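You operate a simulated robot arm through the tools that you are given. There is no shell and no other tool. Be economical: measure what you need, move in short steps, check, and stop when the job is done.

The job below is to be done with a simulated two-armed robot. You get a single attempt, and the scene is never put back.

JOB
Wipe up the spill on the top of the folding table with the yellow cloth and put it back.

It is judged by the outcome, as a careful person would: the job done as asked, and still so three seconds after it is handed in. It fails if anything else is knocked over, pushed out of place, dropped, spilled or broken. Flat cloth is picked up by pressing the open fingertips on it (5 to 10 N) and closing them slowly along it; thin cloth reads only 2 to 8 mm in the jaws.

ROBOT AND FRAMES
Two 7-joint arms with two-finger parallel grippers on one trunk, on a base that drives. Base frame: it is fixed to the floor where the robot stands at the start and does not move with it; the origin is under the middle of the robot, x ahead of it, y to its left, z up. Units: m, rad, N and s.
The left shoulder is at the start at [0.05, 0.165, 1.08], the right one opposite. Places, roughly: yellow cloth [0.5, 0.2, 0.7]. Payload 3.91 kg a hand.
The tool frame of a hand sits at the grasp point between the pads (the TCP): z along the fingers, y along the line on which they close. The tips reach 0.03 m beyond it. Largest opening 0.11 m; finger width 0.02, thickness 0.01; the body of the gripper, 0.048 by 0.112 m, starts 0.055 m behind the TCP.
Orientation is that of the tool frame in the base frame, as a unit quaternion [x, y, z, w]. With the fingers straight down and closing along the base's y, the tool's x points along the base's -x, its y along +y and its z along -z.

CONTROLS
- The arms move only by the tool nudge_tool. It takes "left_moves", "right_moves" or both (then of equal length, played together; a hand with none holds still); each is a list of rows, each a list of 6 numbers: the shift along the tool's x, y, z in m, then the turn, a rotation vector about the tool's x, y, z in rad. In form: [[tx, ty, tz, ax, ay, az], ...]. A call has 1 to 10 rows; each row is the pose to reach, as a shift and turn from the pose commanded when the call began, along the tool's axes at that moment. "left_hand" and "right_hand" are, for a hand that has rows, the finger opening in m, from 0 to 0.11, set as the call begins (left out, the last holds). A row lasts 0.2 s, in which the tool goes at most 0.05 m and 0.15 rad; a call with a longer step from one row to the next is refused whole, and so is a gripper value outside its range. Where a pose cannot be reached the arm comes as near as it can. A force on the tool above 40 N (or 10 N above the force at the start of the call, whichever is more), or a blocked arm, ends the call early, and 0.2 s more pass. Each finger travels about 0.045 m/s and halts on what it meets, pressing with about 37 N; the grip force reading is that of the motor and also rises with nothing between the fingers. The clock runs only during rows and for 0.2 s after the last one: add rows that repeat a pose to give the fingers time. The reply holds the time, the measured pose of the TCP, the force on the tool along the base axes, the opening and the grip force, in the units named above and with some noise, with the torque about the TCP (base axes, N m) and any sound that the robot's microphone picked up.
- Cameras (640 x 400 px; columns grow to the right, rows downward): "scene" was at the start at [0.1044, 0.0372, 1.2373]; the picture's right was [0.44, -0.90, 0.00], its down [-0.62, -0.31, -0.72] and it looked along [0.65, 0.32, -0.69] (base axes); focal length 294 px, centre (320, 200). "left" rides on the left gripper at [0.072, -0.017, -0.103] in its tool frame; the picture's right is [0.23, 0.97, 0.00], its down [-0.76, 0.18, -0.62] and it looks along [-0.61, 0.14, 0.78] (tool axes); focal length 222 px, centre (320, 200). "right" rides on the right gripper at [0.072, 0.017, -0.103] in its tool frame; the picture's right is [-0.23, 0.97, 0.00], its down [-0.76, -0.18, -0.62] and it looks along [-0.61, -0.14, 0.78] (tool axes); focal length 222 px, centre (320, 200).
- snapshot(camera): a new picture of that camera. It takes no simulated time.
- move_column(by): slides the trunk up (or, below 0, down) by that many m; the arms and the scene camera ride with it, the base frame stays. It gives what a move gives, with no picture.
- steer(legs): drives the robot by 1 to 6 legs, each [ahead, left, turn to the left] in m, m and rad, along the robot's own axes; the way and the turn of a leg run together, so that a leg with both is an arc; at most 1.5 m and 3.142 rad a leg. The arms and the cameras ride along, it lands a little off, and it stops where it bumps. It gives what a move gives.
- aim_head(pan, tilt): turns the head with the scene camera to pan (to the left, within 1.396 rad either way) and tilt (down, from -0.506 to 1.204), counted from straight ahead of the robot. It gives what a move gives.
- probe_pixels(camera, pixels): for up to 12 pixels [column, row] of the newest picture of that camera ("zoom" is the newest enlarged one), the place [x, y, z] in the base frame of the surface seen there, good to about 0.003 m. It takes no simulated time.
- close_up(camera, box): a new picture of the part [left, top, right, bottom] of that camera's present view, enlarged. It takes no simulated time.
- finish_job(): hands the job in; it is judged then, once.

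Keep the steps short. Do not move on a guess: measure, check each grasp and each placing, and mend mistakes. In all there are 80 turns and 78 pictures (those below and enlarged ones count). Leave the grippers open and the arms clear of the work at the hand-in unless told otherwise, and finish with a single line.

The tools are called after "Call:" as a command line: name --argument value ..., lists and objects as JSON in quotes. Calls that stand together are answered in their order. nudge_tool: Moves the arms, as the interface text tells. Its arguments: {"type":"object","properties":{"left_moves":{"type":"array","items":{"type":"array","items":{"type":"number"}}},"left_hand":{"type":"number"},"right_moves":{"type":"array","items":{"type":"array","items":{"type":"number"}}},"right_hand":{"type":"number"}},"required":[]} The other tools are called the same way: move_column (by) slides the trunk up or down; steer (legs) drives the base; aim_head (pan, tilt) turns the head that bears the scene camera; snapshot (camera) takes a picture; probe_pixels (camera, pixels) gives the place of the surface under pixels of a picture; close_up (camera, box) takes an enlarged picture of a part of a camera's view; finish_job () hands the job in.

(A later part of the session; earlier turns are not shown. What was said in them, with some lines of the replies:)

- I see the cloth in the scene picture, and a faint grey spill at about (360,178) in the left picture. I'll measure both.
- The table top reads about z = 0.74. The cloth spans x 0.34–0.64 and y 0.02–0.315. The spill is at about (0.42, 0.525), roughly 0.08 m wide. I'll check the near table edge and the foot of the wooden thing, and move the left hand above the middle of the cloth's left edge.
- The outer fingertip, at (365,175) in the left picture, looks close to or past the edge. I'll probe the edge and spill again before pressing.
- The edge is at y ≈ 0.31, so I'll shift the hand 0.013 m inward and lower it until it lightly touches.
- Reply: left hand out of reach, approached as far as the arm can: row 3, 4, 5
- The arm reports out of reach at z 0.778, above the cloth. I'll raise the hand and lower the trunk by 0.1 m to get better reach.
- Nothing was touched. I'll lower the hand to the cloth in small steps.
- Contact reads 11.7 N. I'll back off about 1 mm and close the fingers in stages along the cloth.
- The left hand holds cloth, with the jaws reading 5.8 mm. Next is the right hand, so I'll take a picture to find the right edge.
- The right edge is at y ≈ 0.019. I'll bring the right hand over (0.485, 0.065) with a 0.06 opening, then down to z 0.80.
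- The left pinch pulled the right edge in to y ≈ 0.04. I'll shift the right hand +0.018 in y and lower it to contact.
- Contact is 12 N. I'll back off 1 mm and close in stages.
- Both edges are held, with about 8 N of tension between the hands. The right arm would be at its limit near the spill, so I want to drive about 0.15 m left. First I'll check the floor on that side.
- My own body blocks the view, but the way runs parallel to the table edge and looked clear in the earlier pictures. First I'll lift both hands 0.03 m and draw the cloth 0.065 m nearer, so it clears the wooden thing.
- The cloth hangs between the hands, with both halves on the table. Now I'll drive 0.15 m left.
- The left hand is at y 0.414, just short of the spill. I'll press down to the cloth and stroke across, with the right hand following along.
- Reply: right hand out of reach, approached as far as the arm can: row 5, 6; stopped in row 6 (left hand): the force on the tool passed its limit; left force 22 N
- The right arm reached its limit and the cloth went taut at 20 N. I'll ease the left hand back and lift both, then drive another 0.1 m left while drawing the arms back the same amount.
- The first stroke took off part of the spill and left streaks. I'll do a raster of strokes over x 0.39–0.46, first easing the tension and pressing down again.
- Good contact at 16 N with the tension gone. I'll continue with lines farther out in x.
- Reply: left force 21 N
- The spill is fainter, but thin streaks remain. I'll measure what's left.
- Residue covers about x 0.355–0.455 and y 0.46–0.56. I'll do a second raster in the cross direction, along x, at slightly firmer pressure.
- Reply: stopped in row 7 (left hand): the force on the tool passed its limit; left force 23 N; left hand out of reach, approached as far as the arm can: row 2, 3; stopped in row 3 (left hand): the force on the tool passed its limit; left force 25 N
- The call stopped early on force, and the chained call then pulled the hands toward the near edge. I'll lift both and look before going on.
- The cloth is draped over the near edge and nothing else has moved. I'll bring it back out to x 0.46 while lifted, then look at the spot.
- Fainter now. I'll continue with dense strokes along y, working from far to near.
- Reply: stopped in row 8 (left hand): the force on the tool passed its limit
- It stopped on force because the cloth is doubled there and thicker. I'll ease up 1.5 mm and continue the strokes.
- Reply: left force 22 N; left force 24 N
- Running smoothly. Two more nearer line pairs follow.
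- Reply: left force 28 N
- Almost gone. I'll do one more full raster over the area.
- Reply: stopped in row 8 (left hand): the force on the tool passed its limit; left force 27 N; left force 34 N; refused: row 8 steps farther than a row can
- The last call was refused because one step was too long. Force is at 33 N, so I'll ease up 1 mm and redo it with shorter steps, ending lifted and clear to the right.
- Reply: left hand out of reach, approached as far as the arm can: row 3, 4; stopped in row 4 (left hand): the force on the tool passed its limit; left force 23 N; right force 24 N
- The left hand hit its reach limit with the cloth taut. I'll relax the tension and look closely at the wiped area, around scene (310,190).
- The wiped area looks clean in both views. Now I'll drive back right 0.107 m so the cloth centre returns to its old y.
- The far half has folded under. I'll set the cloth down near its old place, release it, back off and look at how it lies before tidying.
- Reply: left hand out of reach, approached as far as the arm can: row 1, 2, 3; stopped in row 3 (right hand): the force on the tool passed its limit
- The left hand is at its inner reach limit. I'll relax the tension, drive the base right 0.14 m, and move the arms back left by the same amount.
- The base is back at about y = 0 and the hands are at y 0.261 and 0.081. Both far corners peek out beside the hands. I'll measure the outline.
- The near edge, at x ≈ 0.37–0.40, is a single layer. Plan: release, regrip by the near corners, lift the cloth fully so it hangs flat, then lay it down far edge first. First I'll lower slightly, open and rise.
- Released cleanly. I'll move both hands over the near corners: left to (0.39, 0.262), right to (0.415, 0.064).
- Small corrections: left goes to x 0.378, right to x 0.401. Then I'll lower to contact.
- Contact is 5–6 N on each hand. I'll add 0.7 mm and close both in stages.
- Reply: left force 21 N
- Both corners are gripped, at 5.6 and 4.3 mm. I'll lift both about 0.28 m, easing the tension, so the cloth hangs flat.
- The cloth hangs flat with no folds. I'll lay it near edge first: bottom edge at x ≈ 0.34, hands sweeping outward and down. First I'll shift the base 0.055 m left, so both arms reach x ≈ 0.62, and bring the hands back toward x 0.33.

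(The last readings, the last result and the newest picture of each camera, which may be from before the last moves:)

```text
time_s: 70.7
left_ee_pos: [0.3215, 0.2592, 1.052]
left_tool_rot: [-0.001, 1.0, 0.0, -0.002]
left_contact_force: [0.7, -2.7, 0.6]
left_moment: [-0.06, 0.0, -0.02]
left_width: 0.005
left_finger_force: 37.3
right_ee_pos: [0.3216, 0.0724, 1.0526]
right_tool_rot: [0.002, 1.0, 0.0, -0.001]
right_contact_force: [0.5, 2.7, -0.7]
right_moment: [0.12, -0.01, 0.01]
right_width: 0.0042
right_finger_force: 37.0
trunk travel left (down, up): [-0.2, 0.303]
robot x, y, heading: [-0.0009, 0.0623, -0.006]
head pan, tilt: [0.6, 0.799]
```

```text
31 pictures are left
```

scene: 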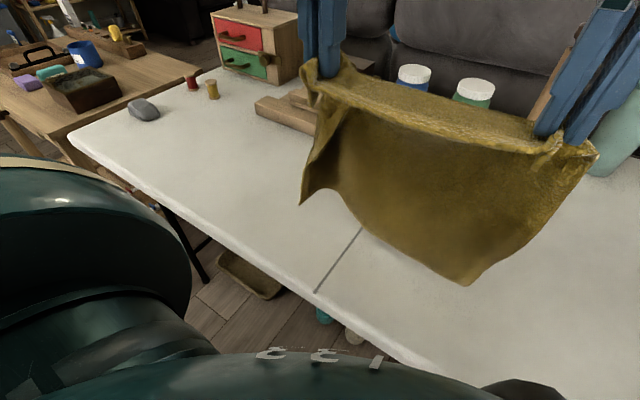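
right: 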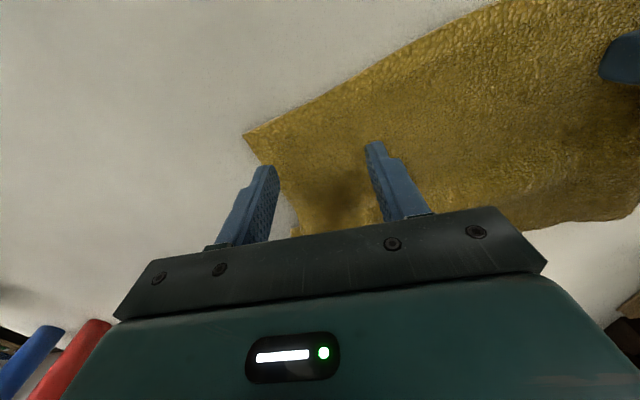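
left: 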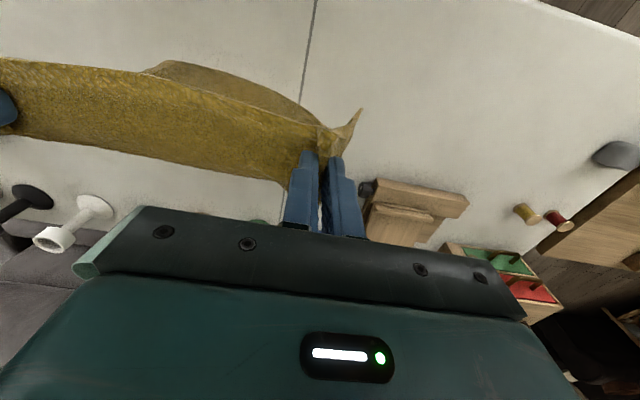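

Call:
probe_pixels --camera "scene" --pixels '[[468, 280], [400, 248], [325, 190], [302, 203]]'

```text
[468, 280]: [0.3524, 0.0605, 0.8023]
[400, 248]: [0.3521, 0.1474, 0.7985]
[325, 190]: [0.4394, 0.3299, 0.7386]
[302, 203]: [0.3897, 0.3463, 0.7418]
```

The bottom edge hangs at x 0.352, z 0.80. I'll go down 0.045 m and back 0.02 m so it touches at about x 0.33, then sweep outward and down.

Call:
nudge_tool --left_moves '[[0.02, 0, 0.02, 0, 0, 0], [0.02, 0, 0.045, 0, 0, 0], [0.02, 0, 0.045, 0, 0, 0]]' --right_moves '[[0.02, 0, 0.02, 0, 0, 0], [0.02, 0, 0.045, 0, 0, 0], [0.02, 0, 0.045, 0, 0, 0]]'

Call:
nudge_tool --left_moves '[[-0.02, 0, 0.02, 0, 0, 0], [-0.055, 0, 0.03, 0, 0, 0], [-0.095, 0, 0.045, 0, 0, 0], [-0.13, 0, 0.065, 0, 0, 0], [-0.16, 0, 0.09, 0, 0, 0], [-0.19, 0, 0.12, 0, 0, 0], [-0.215, 0, 0.15, 0, 0, 0], [-0.235, 0, 0.18, 0, 0, 0], [-0.25, 0, 0.205, 0, 0, 0], [-0.25, 0, 0.205, 0, 0, 0]]' --right_moves '[[-0.02, 0, 0.02, 0, 0, 0], [-0.055, 0, 0.03, 0, 0, 0], [-0.095, 0, 0.045, 0, 0, 0], [-0.13, 0, 0.065, 0, 0, 0], [-0.16, 0, 0.09, 0, 0, 0], [-0.19, 0, 0.12, 0, 0, 0], [-0.215, 0, 0.15, 0, 0, 0], [-0.235, 0, 0.18, 0, 0, 0], [-0.25, 0, 0.205, 0, 0, 0], [-0.25, 0, 0.205, 0, 0, 0]]'

Call:
snapshot --camera "scene"

```text
time_s: 71.5
left_ee_pos: [0.3005, 0.2584, 1.0064]
left_tool_rot: [-0.002, 1.0, 0.0, -0.002]
left_contact_force: [0.2, -2.8, -0.9]
left_moment: [-0.05, 0.03, -0.04]
left_width: 0.005
left_finger_force: 37.2
right_ee_pos: [0.2996, 0.0729, 1.0089]
right_tool_rot: [0.001, 1.0, 0.0, -0.001]
right_contact_force: [0.2, 2.9, 0.0]
right_moment: [0.08, 0.0, 0.02]
right_width: 0.0041
right_finger_force: 36.9
trunk travel left (down, up): [-0.2, 0.303]
robot x, y, heading: [0.0002, 0.0588, -0.002]
head pan, tilt: [0.6, 0.799]
```

```text
time_s: 73.7
left_ee_pos: [0.5331, 0.2692, 0.8051]
left_tool_rot: [0.001, 1.0, -0.002, 0.001]
left_contact_force: [2.5, -15.5, -0.6]
left_moment: [-0.52, -0.06, 0.03]
left_width: 0.0054
left_finger_force: 37.2
left hand out of reach, approached as far as the arm can: row 8, 9, 10
right_ee_pos: [0.551, 0.0755, 0.8036]
right_tool_rot: [-0.002, 1.0, 0.002, -0.001]
right_contact_force: [-2.2, 16.6, -0.1]
right_moment: [0.51, 0.06, 0.14]
right_width: 0.0044
right_finger_force: 36.5
trunk travel left (down, up): [-0.2, 0.303]
robot x, y, heading: [0.0019, 0.0617, -0.004]
head pan, tilt: [0.6, 0.799]
```

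```text
30 pictures are left
```

scene: 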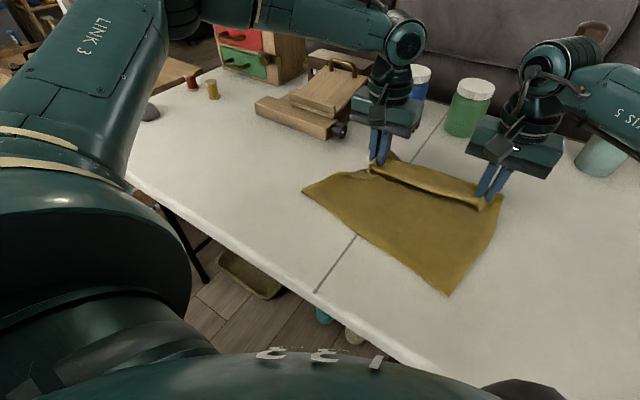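

It is laying out flat. I'll measure how far it still needs to go.

Call:
probe_pixels --camera "scene" --pixels '[[446, 292], [305, 190], [375, 245], [435, 180], [502, 198], [372, 172]]'

Call:
close_up --camera "scene" --box '[280, 130, 536, 300]'

```text
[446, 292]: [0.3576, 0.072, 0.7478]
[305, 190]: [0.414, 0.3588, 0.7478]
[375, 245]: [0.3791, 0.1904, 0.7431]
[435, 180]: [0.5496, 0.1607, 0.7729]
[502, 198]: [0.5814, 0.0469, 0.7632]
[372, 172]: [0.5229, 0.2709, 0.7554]
```

```text
2.35 times, centred on (408, 215) of scene
```

zoom: 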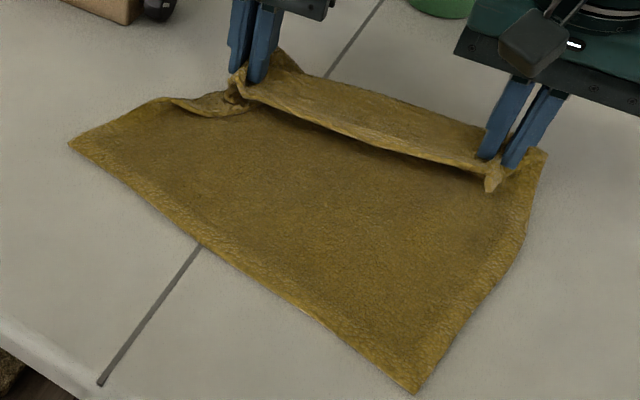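

The cloth is still slack and a little skewed because the left arm ran short of reach; lowering the trunk gave more reach before. I'll lift the cloth to hang again, return the base to y ≈ 0, lower the trunk 0.1 m, and lay it again.

Call:
nudge_tool --left_moves '[[0.01, 0, -0.04, 0, 0, 0], [0.03, 0, -0.08, 0, 0, 0], [0.05, 0, -0.12, 0, 0, 0], [0.07, 0, -0.16, 0, 0, 0], [0.09, 0, -0.2, 0, 0, 0], [0.11, 0, -0.24, 0, 0, 0], [0.113, 0, -0.285, 0, 0, 0], [0.113, 0, -0.3, 0, 0, 0]]' --right_moves '[[0.01, 0.005, -0.04, 0, 0, 0], [0.03, 0.005, -0.08, 0, 0, 0], [0.05, 0.005, -0.12, 0, 0, 0], [0.07, 0.005, -0.16, 0, 0, 0], [0.09, 0.005, -0.2, 0, 0, 0], [0.11, 0.005, -0.24, 0, 0, 0], [0.131, 0.005, -0.285, 0, 0, 0], [0.131, 0.005, -0.3, 0, 0, 0]]'

Call:
steer --legs '[[0, -0.065, 0]]'

Call:
move_column --by -0.1

Call:
snapshot --camera "scene"

```text
time_s: 75.5
left_ee_pos: [0.4219, 0.2687, 1.1071]
left_tool_rot: [-0.001, 1.0, 0.0, -0.001]
left_contact_force: [-0.3, -9.0, -0.7]
left_moment: [-0.26, 0.03, -0.01]
left_width: 0.005
left_finger_force: 36.7
right_ee_pos: [0.4192, 0.0786, 1.1067]
right_tool_rot: [0.0, 1.0, 0.001, -0.002]
right_contact_force: [1.0, 8.7, -0.5]
right_moment: [0.24, -0.01, 0.08]
right_width: 0.0041
right_finger_force: 36.5
trunk travel left (down, up): [-0.2, 0.303]
robot x, y, heading: [0.0049, 0.0616, -0.005]
head pan, tilt: [0.6, 0.799]
```

```text
time_s: 76.5
left_ee_pos: [0.4216, 0.2035, 1.107]
left_tool_rot: [0.0, 1.0, 0.0, -0.001]
left_contact_force: [0.1, -8.7, -0.3]
left_moment: [-0.22, 0.05, 0.01]
left_width: 0.0051
left_finger_force: 37.0
right_ee_pos: [0.419, 0.0132, 1.1066]
right_tool_rot: [0.0, 1.0, 0.001, -0.001]
right_contact_force: [0.2, 8.2, 0.2]
right_moment: [0.32, 0.03, 0.03]
right_width: 0.0041
right_finger_force: 37.2
trunk travel left (down, up): [-0.2, 0.303]
robot x, y, heading: [-0.0043, -0.0027, -0.003]
head pan, tilt: [0.6, 0.799]
```

```text
time_s: 77.8
left_ee_pos: [0.4214, 0.203, 1.0068]
left_tool_rot: [-0.001, 1.0, 0.0, -0.001]
left_contact_force: [0.0, -7.0, -0.5]
left_moment: [-0.21, -0.01, -0.01]
left_width: 0.005
left_finger_force: 37.4
right_ee_pos: [0.4203, 0.0132, 1.0056]
right_tool_rot: [0.0, 1.0, 0.001, -0.001]
right_contact_force: [0.3, 7.9, -0.4]
right_moment: [0.21, 0.02, 0.02]
right_width: 0.0039
right_finger_force: 36.9
trunk travel left (down, up): [-0.1, 0.403]
robot x, y, heading: [0.0027, -0.0056, -0.003]
head pan, tilt: [0.6, 0.799]
```

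```text
28 pictures are left
```

scene: 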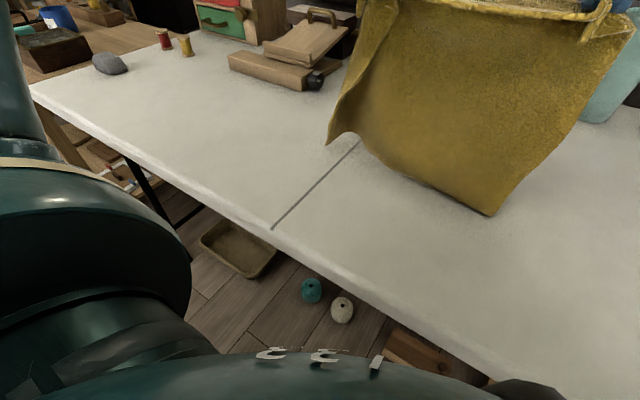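

Hanging flat again. I'll move to the starting point with hands at x 0.30, centred on y 0.167, then do the lay sweep with a taut, wider arc.

Call:
nudge_tool --left_moves '[[0.02, 0.02, -0.025, 0, 0, 0], [0.05, 0.04, -0.03, 0, 0, 0], [0.08, 0.056, -0.03, 0, 0, 0], [0.11, 0.056, -0.02, 0, 0, 0], [0.12, 0.056, 0, 0, 0, 0], [0.12, 0.056, 0, 0, 0, 0], [0.12, 0.056, 0, 0, 0, 0]]' --right_moves '[[0.02, 0.02, -0.025, 0, 0, 0], [0.05, 0.04, -0.03, 0, 0, 0], [0.08, 0.06, -0.03, 0, 0, 0], [0.11, 0.06, -0.02, 0, 0, 0], [0.12, 0.06, 0, 0, 0, 0], [0.12, 0.06, 0, 0, 0, 0], [0.12, 0.06, 0, 0, 0, 0]]'

Call:
nudge_tool --left_moves '[[-0.03, 0, 0.015, 0, 0, 0], [-0.07, 0, 0.02, 0, 0, 0], [-0.115, 0, 0.03, 0, 0, 0], [-0.15, 0, 0.045, 0, 0, 0], [-0.185, 0, 0.07, 0, 0, 0], [-0.215, 0, 0.1, 0, 0, 0], [-0.245, 0, 0.135, 0, 0, 0], [-0.275, 0, 0.17, 0, 0, 0], [-0.295, 0, 0.2, 0, 0, 0], [-0.295, 0, 0.2, 0, 0, 0]]' --right_moves '[[-0.03, 0, 0.015, 0, 0, 0], [-0.07, 0, 0.02, 0, 0, 0], [-0.115, 0, 0.03, 0, 0, 0], [-0.15, 0, 0.045, 0, 0, 0], [-0.185, 0, 0.07, 0, 0, 0], [-0.215, 0, 0.1, 0, 0, 0], [-0.245, 0, 0.135, 0, 0, 0], [-0.275, 0, 0.17, 0, 0, 0], [-0.295, 0, 0.2, 0, 0, 0], [-0.295, 0, 0.2, 0, 0, 0]]'

Call:
snapshot --camera "scene"

```text
time_s: 79.4
left_ee_pos: [0.2989, 0.2594, 1.0067]
left_tool_rot: [-0.001, 1.0, 0.0, -0.002]
left_contact_force: [0.4, -1.5, -0.1]
left_moment: [-0.06, 0.0, -0.03]
left_width: 0.005
left_finger_force: 37.2
right_ee_pos: [0.2969, 0.0724, 1.0052]
right_tool_rot: [0.0, 1.0, 0.001, -0.001]
right_contact_force: [0.0, 2.1, -0.8]
right_moment: [0.06, -0.01, 0.06]
right_width: 0.0041
right_finger_force: 36.8
trunk travel left (down, up): [-0.1, 0.403]
robot x, y, heading: [0.0052, -0.0045, -0.007]
head pan, tilt: [0.6, 0.799]
```

```text
time_s: 81.6
left_ee_pos: [0.5792, 0.2645, 0.8058]
left_tool_rot: [0.002, 1.0, -0.005, -0.001]
left_contact_force: [-0.5, -26.4, 2.4]
left_moment: [-0.88, 0.01, 0.08]
left_width: 0.0058
left_finger_force: 37.1
left hand out of reach, approached as far as the arm can: row 9, 10
right_ee_pos: [0.5646, 0.0641, 0.8243]
right_tool_rot: [-0.003, 1.0, 0.003, -0.002]
right_contact_force: [0.0, 27.3, -2.9]
right_moment: [0.83, -0.01, 0.18]
right_width: 0.0049
right_finger_force: 37.1
right hand out of reach, approached as far as the arm can: row 8, 9, 10
trunk travel left (down, up): [-0.1, 0.403]
robot x, y, heading: [-0.0019, -0.0026, -0.001]
head pan, tilt: [0.6, 0.799]
```

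```text
27 pictures are left
```

scene: 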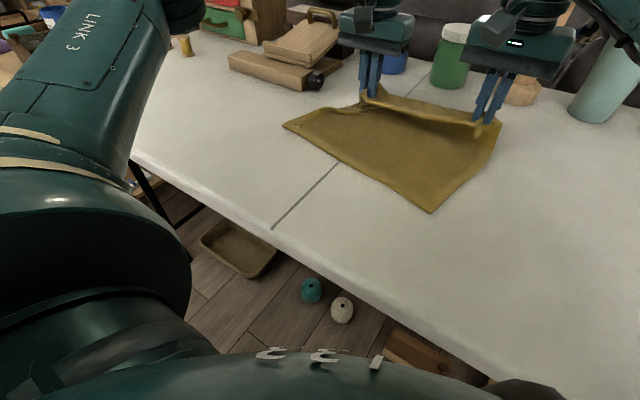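

Both hands stand at x ≈ 0.57, the reach limit, with tension at 27 N. I'll ease the right hand inward and measure the outline.

Call:
nudge_tool --right_moves '[[0, 0.01, 0, 0, 0, 0], [0, 0.015, 0.01, 0, 0, 0]]'

Call:
close_up --camera "scene" --box '[270, 60, 526, 220]'

Call:
snapshot --camera "scene"

Call:
probe_pixels --camera "scene" --pixels '[[431, 210], [286, 126], [360, 170], [420, 115], [499, 128], [365, 92], [440, 100]]'

```text
time_s: 82.2
left_ee_pos: [0.5778, 0.2677, 0.8051]
left_tool_rot: [-0.001, 1.0, -0.002, -0.002]
left_contact_force: [-0.7, -19.0, 1.7]
left_moment: [-0.61, 0.03, 0.0]
left_width: 0.0053
left_finger_force: 36.8
right_ee_pos: [0.5637, 0.0702, 0.8206]
right_tool_rot: [0.0, 1.0, 0.002, -0.001]
right_contact_force: [1.4, 19.8, -1.4]
right_moment: [0.62, 0.02, 0.12]
right_width: 0.0041
right_finger_force: 36.9
right hand out of reach, approached as far as the arm can: row 1, 2
trunk travel left (down, up): [-0.1, 0.403]
robot x, y, heading: [0.0019, -0.0012, -0.005]
head pan, tilt: [0.6, 0.799]
```

```text
2.50 times, centred on (398, 140) of scene
```

zoom: 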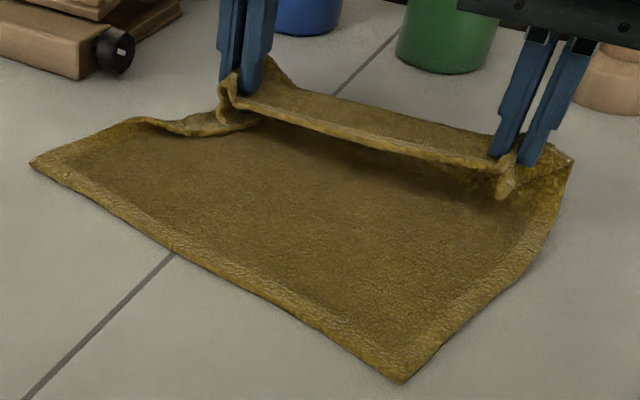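

```text
25 pictures are left
```

scene: 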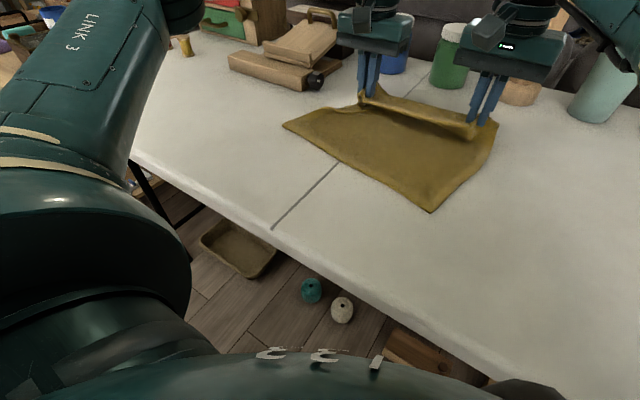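

```text
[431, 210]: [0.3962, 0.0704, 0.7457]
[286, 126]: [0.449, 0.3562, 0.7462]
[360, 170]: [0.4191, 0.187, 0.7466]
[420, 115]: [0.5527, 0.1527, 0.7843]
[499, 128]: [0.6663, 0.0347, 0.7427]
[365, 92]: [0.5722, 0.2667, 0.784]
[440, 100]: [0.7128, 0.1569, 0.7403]
```

The near edge is at x 0.40–0.45, so it was dragged too far, and the far side is looped. Laying the other way suits my reach better: touch the free edge down far out (x ≈ 0.62) and draw the hands toward me. I'll check the floor ahead for a small forward drive, and lift the cloth to hang.

Call:
probe_pixels --camera "scene" --pixels '[[340, 340], [300, 345], [385, 355], [330, 385], [240, 330], [312, 290], [430, 395], [340, 260]]'

Call:
nudge_tool --left_moves '[[0.01, 0, -0.04, 0, 0, 0], [0.02, 0, -0.08, 0, 0, 0], [0.03, -0.003, -0.12, 0, 0, 0], [0.04, -0.006, -0.16, 0, 0, 0], [0.05, -0.006, -0.2, 0, 0, 0], [0.05, -0.006, -0.24, 0, 0, 0], [0.05, -0.006, -0.24, 0, 0, 0]]' --right_moves '[[0.01, 0, -0.03, 0, 0, 0], [0.02, 0, -0.07, 0, 0, 0], [0.03, 0, -0.11, 0, 0, 0], [0.035, 0, -0.15, 0, 0, 0], [0.037, 0, -0.19, 0, 0, 0], [0.037, 0, -0.225, 0, 0, 0], [0.037, 0, -0.225, 0, 0, 0]]'

Call:
snapshot --camera "scene"

```text
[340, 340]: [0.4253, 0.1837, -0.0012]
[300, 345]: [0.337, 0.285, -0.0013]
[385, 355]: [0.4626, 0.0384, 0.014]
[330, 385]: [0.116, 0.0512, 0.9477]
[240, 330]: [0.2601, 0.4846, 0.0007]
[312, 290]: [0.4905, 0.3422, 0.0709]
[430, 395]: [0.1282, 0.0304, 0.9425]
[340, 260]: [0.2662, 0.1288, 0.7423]
```

```text
time_s: 83.6
left_ee_pos: [0.4993, 0.2662, 1.005]
left_tool_rot: [0.01, 1.0, -0.006, 0.0]
left_contact_force: [-1.1, -24.4, -1.7]
left_moment: [-0.76, 0.04, 0.05]
left_width: 0.0056
left_finger_force: 37.3
left hand out of reach, approached as far as the arm can: row 3, 4, 5, 6
right_ee_pos: [0.4871, 0.0665, 0.9911]
right_tool_rot: [-0.012, 1.0, 0.008, 0.002]
right_contact_force: [-0.8, 23.7, 1.5]
right_moment: [0.75, 0.01, 0.12]
right_width: 0.0046
right_finger_force: 37.3
right hand out of reach, approached as far as the arm can: row 3, 4, 5, 6
trunk travel left (down, up): [-0.1, 0.403]
robot x, y, heading: [-0.0041, -0.0001, -0.001]
head pan, tilt: [0.6, 0.799]
stopped in row 6 (left hand): the force on the tool passed its limit (the readings are from after the stop); the commanded pose is now the measured one
```

```text
24 pictures are left
```

scene: 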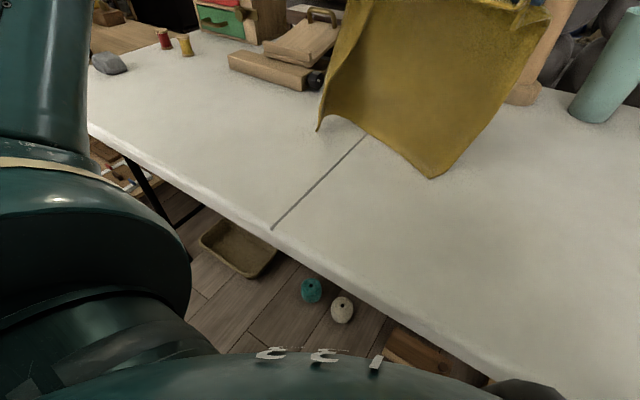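

At this height a lower trunk shortens the reach. I'll ease the tension, raise the trunk by 0.15 m, then extend the hands toward x 0.57.

Call:
nudge_tool --right_moves '[[0, 0.008, 0, 0, 0, 0], [0, 0.014, 0, 0, 0, 0]]'

Call:
move_column --by 0.15

Call:
nudge_tool --left_moves '[[-0.02, -0.003, 0.03, 0, 0, 0], [-0.04, -0.003, 0.06, 0, 0, 0], [-0.06, -0.003, 0.09, 0, 0, 0], [-0.075, -0.003, 0.12, 0, 0, 0], [-0.075, -0.003, 0.12, 0, 0, 0], [-0.075, -0.003, 0.12, 0, 0, 0], [-0.075, -0.003, 0.12, 0, 0, 0]]' --right_moves '[[-0.02, 0.003, 0.03, 0, 0, 0], [-0.05, 0.003, 0.06, 0, 0, 0], [-0.075, 0.003, 0.08, 0, 0, 0], [-0.088, 0.003, 0.106, 0, 0, 0], [-0.088, 0.003, 0.106, 0, 0, 0], [-0.088, 0.003, 0.106, 0, 0, 0], [-0.088, 0.003, 0.106, 0, 0, 0]]'

Call:
snapshot --camera "scene"

```text
time_s: 84.2
left_ee_pos: [0.4985, 0.2691, 1.0057]
left_tool_rot: [0.007, 1.0, -0.007, 0.001]
left_contact_force: [0.0, -23.7, -1.8]
left_moment: [-0.76, -0.01, 0.07]
left_width: 0.0057
left_finger_force: 37.0
right_ee_pos: [0.488, 0.0687, 0.9929]
right_tool_rot: [-0.008, 1.0, 0.01, 0.002]
right_contact_force: [0.1, 22.8, 1.4]
right_moment: [0.75, 0.01, 0.14]
right_width: 0.0046
right_finger_force: 36.4
right hand out of reach, approached as far as the arm can: row 2
trunk travel left (down, up): [-0.1, 0.403]
robot x, y, heading: [-0.0011, -0.0029, -0.002]
head pan, tilt: [0.6, 0.799]
```

```text
time_s: 86.0
left_ee_pos: [0.499, 0.2693, 1.1553]
left_tool_rot: [0.007, 1.0, -0.006, 0.0]
left_contact_force: [-0.6, -23.4, -1.5]
left_moment: [-0.75, 0.0, 0.02]
left_width: 0.0057
left_finger_force: 37.0
right_ee_pos: [0.4895, 0.0688, 1.1419]
right_tool_rot: [-0.006, 1.0, 0.008, 0.001]
right_contact_force: [0.2, 23.9, 1.3]
right_moment: [0.71, 0.01, 0.16]
right_width: 0.0043
right_finger_force: 37.1
trunk travel left (down, up): [-0.25, 0.253]
robot x, y, heading: [0.0016, -0.0022, -0.001]
head pan, tilt: [0.6, 0.799]
```

```text
time_s: 87.6
left_ee_pos: [0.5663, 0.2673, 1.0325]
left_tool_rot: [0.006, 1.0, -0.007, -0.001]
left_contact_force: [-1.3, -27.6, -2.0]
left_moment: [-0.86, 0.03, 0.06]
left_width: 0.0062
left_finger_force: 36.8
left hand out of reach, approached as far as the arm can: row 3, 4, 5, 6, 7
right_ee_pos: [0.5516, 0.0644, 1.0265]
right_tool_rot: [-0.008, 1.0, 0.007, 0.0]
right_contact_force: [0.8, 27.3, 0.7]
right_moment: [0.8, -0.07, 0.14]
right_width: 0.0046
right_finger_force: 36.6
right hand out of reach, approached as far as the arm can: row 1, 2, 3, 4, 5, 6, 7
trunk travel left (down, up): [-0.25, 0.253]
robot x, y, heading: [-0.002, -0.0024, -0.006]
head pan, tilt: [0.6, 0.799]
```

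```text
23 pictures are left
```

scene: 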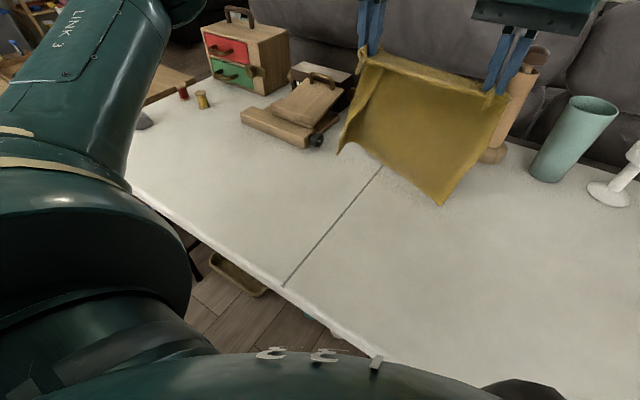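

Call:
probe_pixels --camera "scene" --pixels '[[438, 198], [395, 175], [345, 148], [420, 120], [370, 90]]'

```text
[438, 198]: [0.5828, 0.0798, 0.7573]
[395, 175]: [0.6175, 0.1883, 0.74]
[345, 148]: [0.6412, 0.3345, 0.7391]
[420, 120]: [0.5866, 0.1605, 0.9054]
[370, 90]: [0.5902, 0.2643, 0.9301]
```

The free edge hangs at x ≈ 0.585–0.6, almost touching. A small 0.04 m drive ahead puts it near its old line at 0.638. The floor and table edge (x 0.27) leave room.

Call:
steer --legs '[[0.04, 0, 0]]'

Call:
snapshot --camera "scene"

```text
time_s: 88.5
left_ee_pos: [0.6064, 0.2665, 1.0319]
left_tool_rot: [0.007, 1.0, -0.007, -0.001]
left_contact_force: [-1.6, -25.8, -1.3]
left_moment: [-0.85, 0.03, 0.07]
left_width: 0.006
left_finger_force: 37.1
right_ee_pos: [0.5897, 0.0652, 1.0264]
right_tool_rot: [-0.008, 1.0, 0.007, 0.0]
right_contact_force: [1.4, 26.7, 1.2]
right_moment: [0.8, -0.03, 0.13]
right_width: 0.0047
right_finger_force: 37.1
trunk travel left (down, up): [-0.25, 0.253]
robot x, y, heading: [0.0382, -0.0024, -0.006]
head pan, tilt: [0.6, 0.799]
```

```text
22 pictures are left
```

scene: 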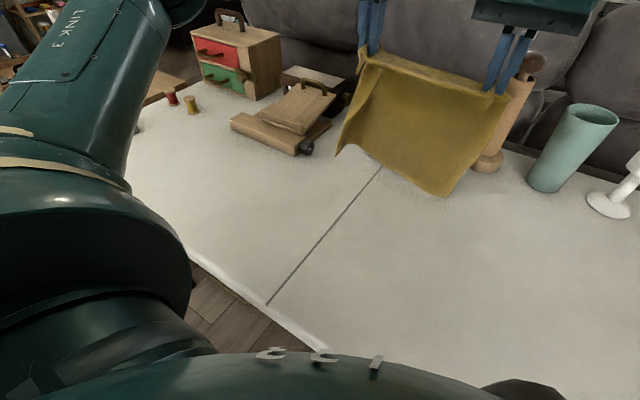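

No contact. Now the lay sweep: hands go back toward me and down along an arc around x 0.63.

Call:
nudge_tool --left_moves '[[0.023, 0, 0.021, 0, 0, 0], [0.068, -0.002, 0.033, 0, 0, 0], [0.111, -0.004, 0.053, 0, 0, 0], [0.1495, -0.006, 0.08, 0, 0, 0], [0.183, -0.006, 0.1135, 0, 0, 0], [0.21, -0.006, 0.152, 0, 0, 0], [0.23, -0.006, 0.195, 0, 0, 0], [0.242, -0.006, 0.238, 0, 0, 0], [0.251, -0.006, 0.245, 0, 0, 0], [0.251, -0.006, 0.245, 0, 0, 0]]' --right_moves '[[0.007, 0, 0.016, 0, 0, 0], [0.052, 0.002, 0.028, 0, 0, 0], [0.095, 0.004, 0.048, 0, 0, 0], [0.1335, 0.006, 0.0745, 0, 0, 0], [0.167, 0.006, 0.108, 0, 0, 0], [0.194, 0.006, 0.1465, 0, 0, 0], [0.214, 0.006, 0.1895, 0, 0, 0], [0.226, 0.006, 0.2325, 0, 0, 0], [0.235, 0.006, 0.24, 0, 0, 0], [0.235, 0.006, 0.24, 0, 0, 0]]'

Call:
snapshot --camera "scene"

```text
time_s: 90.7
left_ee_pos: [0.3542, 0.2608, 0.7887]
left_tool_rot: [0.006, 1.0, -0.008, -0.001]
left_contact_force: [-0.1, -5.0, 0.4]
left_moment: [-0.18, -0.02, 0.0]
left_width: 0.0049
left_finger_force: 36.8
right_ee_pos: [0.3568, 0.0695, 0.7862]
right_tool_rot: [-0.009, 1.0, 0.007, 0.002]
right_contact_force: [-0.6, 5.4, -0.3]
right_moment: [0.14, -0.01, 0.04]
right_width: 0.0042
right_finger_force: 37.4
trunk travel left (down, up): [-0.25, 0.253]
robot x, y, heading: [0.037, -0.0041, -0.002]
head pan, tilt: [0.6, 0.799]
```

```text
21 pictures are left
```

scene: 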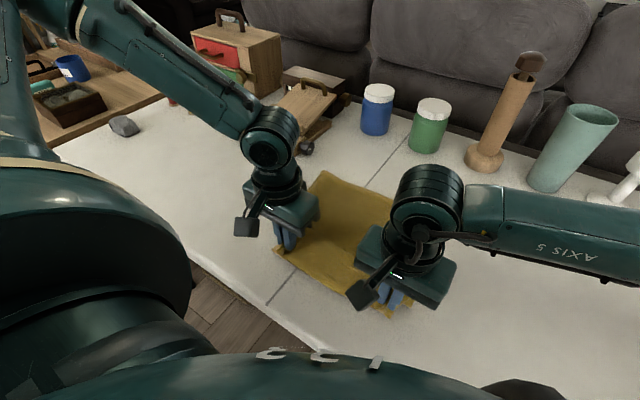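

The cloth is laid out. I'll measure the far edge.

Call:
probe_pixels --camera "scene" --pixels '[[326, 174], [392, 198], [360, 187], [278, 252], [330, 230], [400, 312]]'

Call:
close_up --camera "scene" --box '[240, 150, 464, 320]'

```text
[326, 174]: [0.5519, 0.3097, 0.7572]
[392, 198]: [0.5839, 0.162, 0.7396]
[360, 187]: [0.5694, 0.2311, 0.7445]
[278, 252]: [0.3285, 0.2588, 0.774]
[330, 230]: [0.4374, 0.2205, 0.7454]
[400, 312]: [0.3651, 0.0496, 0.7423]
```

```text
2.35 times, centred on (352, 235) of scene
```

zoom: 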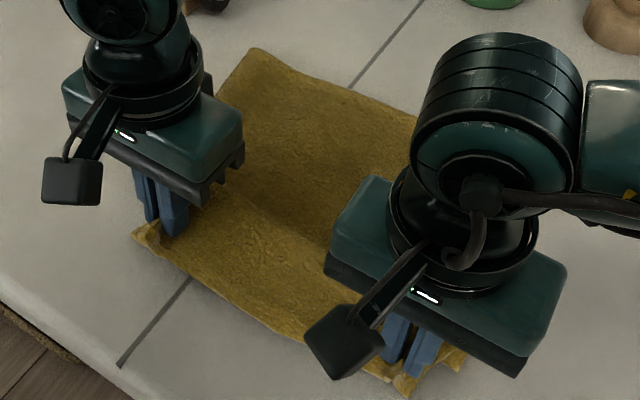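

The cloth is close to its place, far edge x ≈ 0.57 and near edge x ≈ 0.33. I'll lower the fingertips to the table, open slowly so the pinch spreads, and rise.

Call:
nudge_tool --left_moves '[[0, 0, 0.006, 0, 0, 0], [0, 0, 0.012, 0, 0, 0], [0, 0, 0.012, 0, 0, 0]]' --right_moves '[[0, 0, 0.005, 0, 0, 0], [0, 0, 0.01, 0, 0, 0], [0, 0, 0.01, 0, 0, 0]]'

Call:
nudge_tool --left_moves '[[0, 0, 0, 0, 0, 0], [0, 0, 0, 0, 0, 0], [0, 0, 0, 0, 0, 0], [0, 0, -0.03, 0, 0, 0], [0, 0.02, -0.07, 0, 0, 0], [0, 0.06, -0.1, 0, 0, 0], [0, 0.1, -0.12, 0, 0, 0], [0, 0.14, -0.12, 0, 0, 0]]' --right_moves '[[0, 0, 0, 0, 0, 0], [0, 0, 0, 0, 0, 0], [0, 0, 0, 0, 0, 0], [0, 0, -0.03, 0, 0, 0], [0, -0.02, -0.07, 0, 0, 0], [0, -0.06, -0.1, 0, 0, 0], [0, -0.1, -0.12, 0, 0, 0], [0, -0.14, -0.12, 0, 0, 0]]' --left_hand 0.05 --right_hand 0.05

Call:
snapshot --camera "scene"

```text
time_s: 91.5
left_ee_pos: [0.353, 0.2606, 0.7776]
left_tool_rot: [0.008, 1.0, -0.007, 0.0]
left_contact_force: [0.4, -6.1, 0.2]
left_moment: [-0.24, 0.0, 0.02]
left_width: 0.0051
left_finger_force: 36.4
right_ee_pos: [0.3567, 0.0702, 0.7774]
right_tool_rot: [-0.009, 1.0, 0.007, 0.002]
right_contact_force: [-0.9, 5.3, 0.1]
right_moment: [0.18, 0.01, 0.06]
right_width: 0.0042
right_finger_force: 37.4
trunk travel left (down, up): [-0.25, 0.253]
robot x, y, heading: [0.0397, -0.0063, -0.002]
head pan, tilt: [0.6, 0.799]
```

```text
time_s: 93.2
left_ee_pos: [0.3558, 0.4022, 0.8926]
left_tool_rot: [0.008, 1.0, -0.007, 0.0]
left_contact_force: [-0.5, -0.2, -0.5]
left_moment: [-0.03, 0.02, -0.02]
left_width: 0.0501
left_finger_force: 0.1
right_ee_pos: [0.3568, -0.0735, 0.8978]
right_tool_rot: [-0.009, 1.0, 0.008, 0.002]
right_contact_force: [-0.5, 0.6, -0.9]
right_moment: [0.02, 0.04, 0.0]
right_width: 0.0502
right_finger_force: 0.0
trunk travel left (down, up): [-0.25, 0.253]
robot x, y, heading: [0.0395, -0.0015, -0.007]
head pan, tilt: [0.6, 0.799]
```

```text
19 pictures are left
```

scene: 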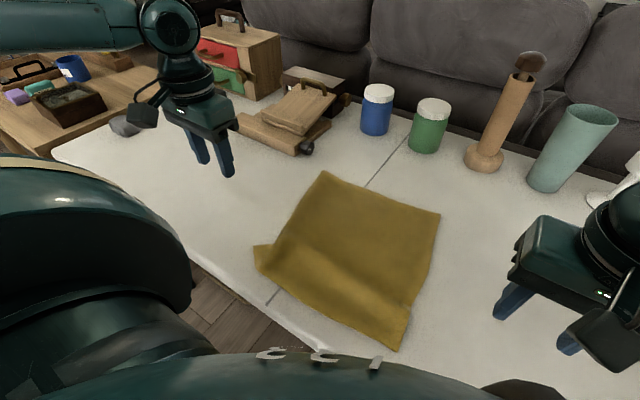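

Nicely flat. I'll measure the corners against the start: (0.638, 0.315), (0.638, 0.02), (0.338, 0.019), (0.338, 0.316).

Call:
probe_pixels --camera "scene" --pixels '[[325, 173], [438, 214], [400, 347], [262, 270], [256, 247], [345, 255], [320, 245]]'

Call:
close_up --camera "scene" --box '[60, 100, 380, 300]'

```text
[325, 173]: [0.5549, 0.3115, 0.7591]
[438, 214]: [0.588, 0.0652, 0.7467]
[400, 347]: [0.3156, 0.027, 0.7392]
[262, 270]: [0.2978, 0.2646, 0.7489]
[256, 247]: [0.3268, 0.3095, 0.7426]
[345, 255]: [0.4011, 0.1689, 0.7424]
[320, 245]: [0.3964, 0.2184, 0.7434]
```

```text
2.00 times, centred on (220, 200) of scene
```

zoom: 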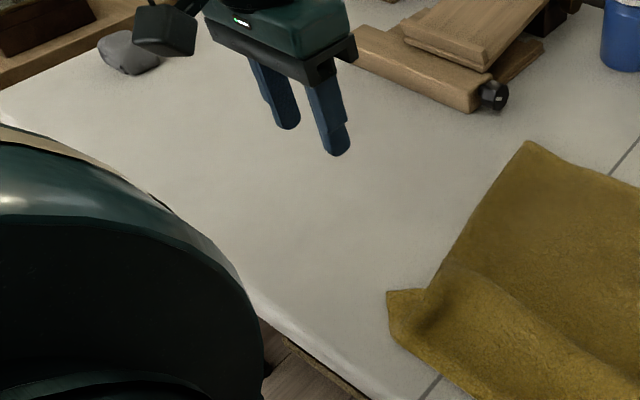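

The cloth is flat and the table clean, but the centre sits about 4.5 cm too near (x 0.442 instead of 0.488). I'll press it with both hands' fingertips and slide it 0.045 m outward. First I'll raise the hands, then lower the trunk 0.15 m for reach.

Call:
nudge_tool --left_moves '[[0, 0, -0.04, 0, 0, 0], [0, 0, -0.08, 0, 0, 0], [0, 0, -0.12, 0, 0, 0], [0, 0, -0.16, 0, 0, 0], [0, 0, -0.16, 0, 0, 0]]' --right_moves '[[0, 0, -0.04, 0, 0, 0], [0, 0, -0.08, 0, 0, 0], [0, 0, -0.12, 0, 0, 0], [0, 0, -0.16, 0, 0, 0], [0, 0, -0.16, 0, 0, 0]]' --left_hand 0.03 --right_hand 0.03

Call:
move_column --by -0.15

Call:
nudge_tool --left_moves '[[-0.03, -0.03, 0.01, 0, 0, 0], [-0.065, -0.06, 0.02, 0, 0, 0], [-0.1, -0.09, 0.03, 0, 0, 0], [-0.135, -0.12, 0.04, 0, 0, 0], [-0.165, -0.145, 0.06, 0, 0, 0], [-0.165, -0.145, 0.09, 0, 0, 0], [-0.165, -0.145, 0.11, 0, 0, 0], [-0.165, -0.145, 0.11, 0, 0, 0]]' --right_moves '[[-0.03, 0.03, 0.01, 0, 0, 0], [-0.065, 0.06, 0.02, 0, 0, 0], [-0.1, 0.09, 0.03, 0, 0, 0], [-0.135, 0.12, 0.04, 0, 0, 0], [-0.165, 0.15, 0.06, 0, 0, 0], [-0.165, 0.16, 0.09, 0, 0, 0], [-0.165, 0.16, 0.11, 0, 0, 0], [-0.165, 0.16, 0.11, 0, 0, 0]]'

Call:
snapshot --camera "scene"

```text
time_s: 94.5
left_ee_pos: [0.355, 0.4049, 1.0534]
left_tool_rot: [0.007, 1.0, -0.006, -0.001]
left_contact_force: [0.6, -0.3, 0.5]
left_moment: [0.0, 0.0, 0.03]
left_width: 0.0298
left_finger_force: 0.0
right_ee_pos: [0.3585, -0.0724, 1.0547]
right_tool_rot: [-0.009, 1.0, 0.007, 0.001]
right_contact_force: [0.8, 0.0, 0.8]
right_moment: [0.03, -0.01, -0.02]
right_width: 0.0302
right_finger_force: 0.0
trunk travel left (down, up): [-0.25, 0.253]
robot x, y, heading: [0.0392, -0.005, -0.003]
head pan, tilt: [0.6, 0.799]
```

```text
time_s: 96.2
left_ee_pos: [0.3552, 0.406, 0.9032]
left_tool_rot: [0.006, 1.0, -0.008, -0.001]
left_contact_force: [1.5, 0.7, -0.3]
left_moment: [0.0, 0.0, 0.03]
left_width: 0.0302
left_finger_force: 0.1
right_ee_pos: [0.3582, -0.0727, 0.9047]
right_tool_rot: [-0.009, 1.0, 0.007, 0.002]
right_contact_force: [0.5, 0.5, 0.3]
right_moment: [0.02, -0.02, 0.02]
right_width: 0.0301
right_finger_force: 0.1
trunk travel left (down, up): [-0.1, 0.403]
robot x, y, heading: [0.0418, -0.0047, 0.001]
head pan, tilt: [0.6, 0.799]
```

```text
time_s: 98.0
left_ee_pos: [0.518, 0.2563, 0.795]
left_tool_rot: [0.007, 1.0, -0.007, 0.001]
left_contact_force: [-0.3, -0.1, -0.3]
left_moment: [-0.03, -0.01, 0.01]
left_width: 0.03
left_finger_force: 0.1
right_ee_pos: [0.5197, 0.0919, 0.798]
right_tool_rot: [-0.009, 1.0, 0.007, 0.001]
right_contact_force: [0.6, 0.5, -0.3]
right_moment: [-0.01, 0.03, 0.02]
right_width: 0.03
right_finger_force: 0.0
trunk travel left (down, up): [-0.1, 0.403]
robot x, y, heading: [0.0396, -0.0066, -0.0]
head pan, tilt: [0.6, 0.799]
```

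```text
17 pictures are left
```

scene: 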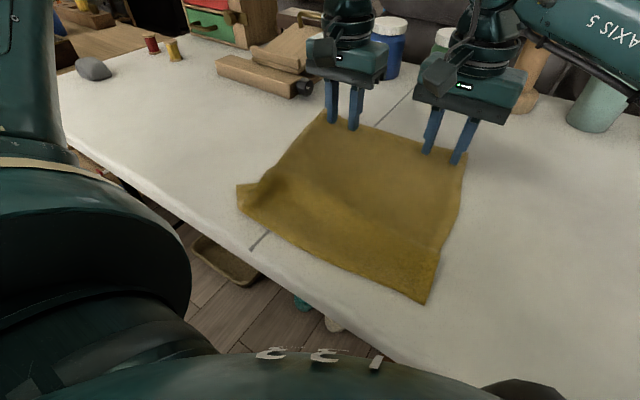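

Both hands are above the cloth at x ≈ 0.52. I'll press down (about 10 N) and slide 0.05 m outward.

Call:
nudge_tool --left_moves '[[0, 0, 0.012, 0, 0, 0], [0, 0, 0.02, 0, 0, 0], [0, 0, 0.0225, 0, 0, 0], [-0.01, 0, 0.0225, 0, 0, 0], [-0.02, 0, 0.0225, 0, 0, 0], [-0.03, 0, 0.0225, 0, 0, 0], [-0.04, 0, 0.0225, 0, 0, 0], [-0.05, 0, 0.0225, 0, 0, 0], [-0.05, 0, 0.0225, 0, 0, 0]]' --right_moves '[[0, 0, 0.012, 0, 0, 0], [0, 0, 0.022, 0, 0, 0], [0, 0, 0.0255, 0, 0, 0], [-0.01, 0, 0.0255, 0, 0, 0], [-0.02, 0, 0.0255, 0, 0, 0], [-0.03, 0, 0.0255, 0, 0, 0], [-0.04, 0, 0.0255, 0, 0, 0], [-0.05, 0, 0.0255, 0, 0, 0], [-0.05, 0, 0.0255, 0, 0, 0]]'

Call:
snapshot --camera "scene"

```text
time_s: 100.0
left_ee_pos: [0.5665, 0.2544, 0.7741]
left_tool_rot: [0.006, 1.0, -0.006, 0.001]
left_contact_force: [-2.4, 0.4, 8.4]
left_moment: [0.1, 0.07, 0.04]
left_width: 0.03
left_finger_force: 0.0
right_ee_pos: [0.571, 0.092, 0.7726]
right_tool_rot: [-0.009, 1.0, 0.008, 0.003]
right_contact_force: [-2.4, -0.3, 6.5]
right_moment: [-0.06, 0.01, -0.01]
right_width: 0.0298
right_finger_force: 0.0
trunk travel left (down, up): [-0.1, 0.403]
robot x, y, heading: [0.0382, 0.0001, -0.002]
head pan, tilt: [0.6, 0.799]
```

```text
16 pictures are left
```

scene: 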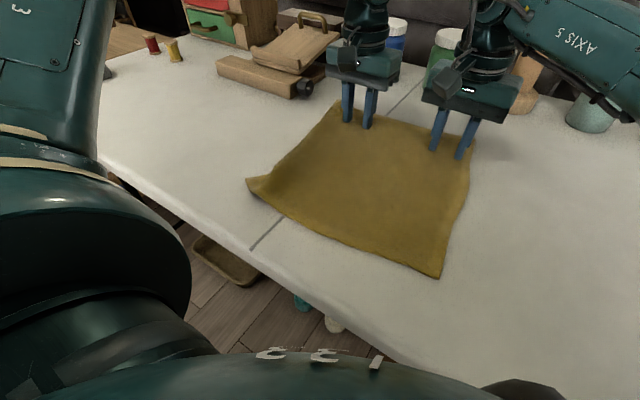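

It slid along and flattened further. I'll lift the hands straight up, move them clear, open them, and measure.

Call:
nudge_tool --left_moves '[[0, 0, -0.03, 0, 0, 0], [0.02, 0.01, -0.07, 0, 0, 0], [0.05, 0.04, -0.1, 0, 0, 0], [0.08, 0.07, -0.12, 0, 0, 0], [0.11, 0.1, -0.13, 0, 0, 0], [0.14, 0.13, -0.13, 0, 0, 0], [0.17, 0.15, -0.13, 0, 0, 0], [0.19, 0.15, -0.13, 0, 0, 0]]' --right_moves '[[0, 0, -0.03, 0, 0, 0], [0.02, -0.01, -0.07, 0, 0, 0], [0.05, -0.04, -0.1, 0, 0, 0], [0.08, -0.07, -0.12, 0, 0, 0], [0.11, -0.1, -0.13, 0, 0, 0], [0.14, -0.13, -0.13, 0, 0, 0], [0.17, -0.16, -0.13, 0, 0, 0], [0.19, -0.19, -0.13, 0, 0, 0]]' --left_hand 0.1 --right_hand 0.1

Call:
snapshot --camera "scene"

```text
refused: row 3 steps farther than a row can; nothing moved
```

```text
15 pictures are left
```

scene: 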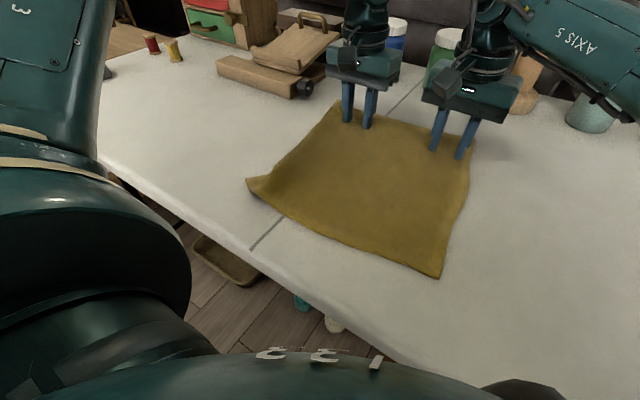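

One row was too long, so I'll repeat with shorter steps, opening the fingers only after lifting.

Call:
nudge_tool --left_moves '[[0, 0, -0.03, 0, 0, 0], [0, 0, -0.07, 0, 0, 0], [0, 0, -0.11, 0, 0, 0]]' --right_moves '[[0, 0, -0.03, 0, 0, 0], [0, 0, -0.07, 0, 0, 0], [0, 0, -0.11, 0, 0, 0]]'

Call:
nudge_tool --left_moves '[[0.03, 0.03, 0, 0, 0, 0], [0.06, 0.06, 0, 0, 0, 0], [0.09, 0.09, 0, 0, 0, 0], [0.12, 0.12, 0, 0, 0, 0], [0.15, 0.15, 0, 0, 0, 0], [0.18, 0.15, 0, 0, 0, 0], [0.2, 0.15, 0, 0, 0, 0]]' --right_moves '[[0.03, -0.03, 0, 0, 0, 0], [0.06, -0.06, 0, 0, 0, 0], [0.09, -0.09, 0, 0, 0, 0], [0.12, -0.12, 0, 0, 0, 0], [0.15, -0.15, 0, 0, 0, 0], [0.18, -0.18, 0, 0, 0, 0], [0.2, -0.2, 0, 0, 0, 0]]' --left_hand 0.1 --right_hand 0.1

Call:
snapshot --camera "scene"

```text
time_s: 100.8
left_ee_pos: [0.5676, 0.2562, 0.8833]
left_tool_rot: [0.007, 1.0, -0.007, 0.001]
left_contact_force: [0.4, -0.4, -0.7]
left_moment: [-0.01, 0.02, 0.0]
left_width: 0.0302
left_finger_force: 0.0
right_ee_pos: [0.5682, 0.0906, 0.8828]
right_tool_rot: [-0.009, 1.0, 0.007, 0.001]
right_contact_force: [-0.2, -0.3, 0.3]
right_moment: [0.02, -0.02, 0.04]
right_width: 0.0298
right_finger_force: 0.0
trunk travel left (down, up): [-0.1, 0.403]
robot x, y, heading: [0.0409, -0.0043, -0.005]
head pan, tilt: [0.6, 0.799]
```

```text
time_s: 102.4
left_ee_pos: [0.3724, 0.4111, 0.8827]
left_tool_rot: [0.006, 1.0, -0.007, 0.0]
left_contact_force: [0.4, 0.3, 0.2]
left_moment: [-0.02, -0.03, -0.01]
left_width: 0.1002
left_finger_force: 0.1
right_ee_pos: [0.3731, -0.1133, 0.877]
right_tool_rot: [-0.009, 1.0, 0.007, 0.001]
right_contact_force: [0.1, -0.4, 0.6]
right_moment: [0.01, 0.01, -0.02]
right_width: 0.0998
right_finger_force: 0.0
trunk travel left (down, up): [-0.1, 0.403]
robot x, y, heading: [0.0414, -0.0005, -0.002]
head pan, tilt: [0.6, 0.799]
```

```text
14 pictures are left
```

scene: 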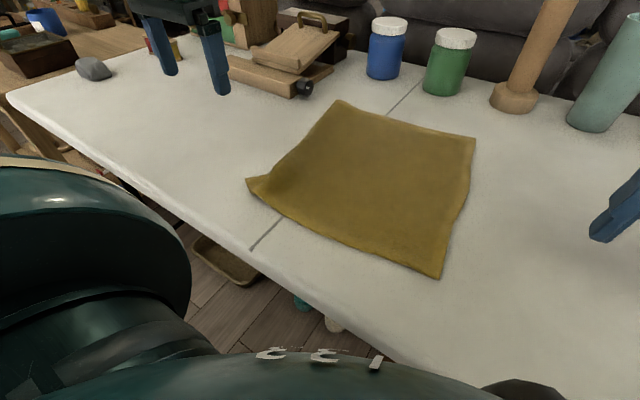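

The cloth lies flat. I'll check the corners, the wiped area, and the neighbours.

Call:
probe_pixels --camera "scene" --pixels '[[342, 103], [472, 139], [438, 275], [250, 183], [365, 185]]'

Call:
close_up --camera "scene" --box '[60, 60, 348, 240]'

Call:
snapshot --camera "left"

```text
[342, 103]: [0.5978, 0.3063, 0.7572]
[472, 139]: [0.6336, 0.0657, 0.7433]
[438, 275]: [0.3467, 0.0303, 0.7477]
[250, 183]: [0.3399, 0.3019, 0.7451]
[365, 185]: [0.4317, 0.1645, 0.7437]
```

```text
2.22 times, centred on (204, 150) of scene
```

zoom: 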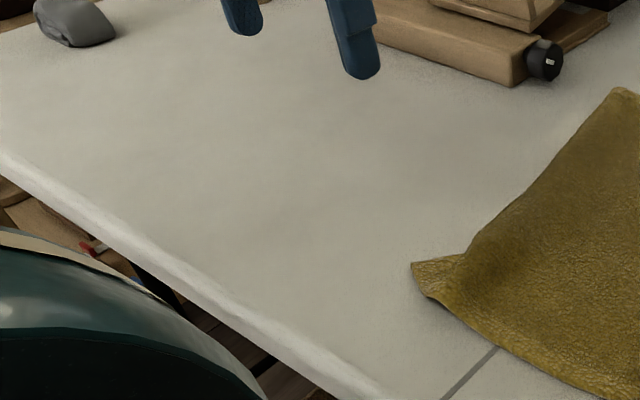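

```text
12 pictures are left
```

left: 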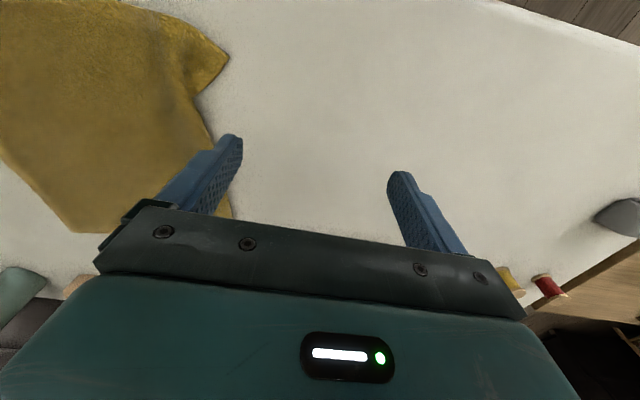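

The corners are within 1–5 cm of the start, with the centre at about (0.48, 0.176). The table is clean, nothing else looks disturbed, and the hands are open and clear. I'll hand in.

Call:
finish_job

```text
The job is handed in.
```

The spill is wiped off the folding table, and the yellow cloth is back in its place, flat and about 1 cm from where it started.
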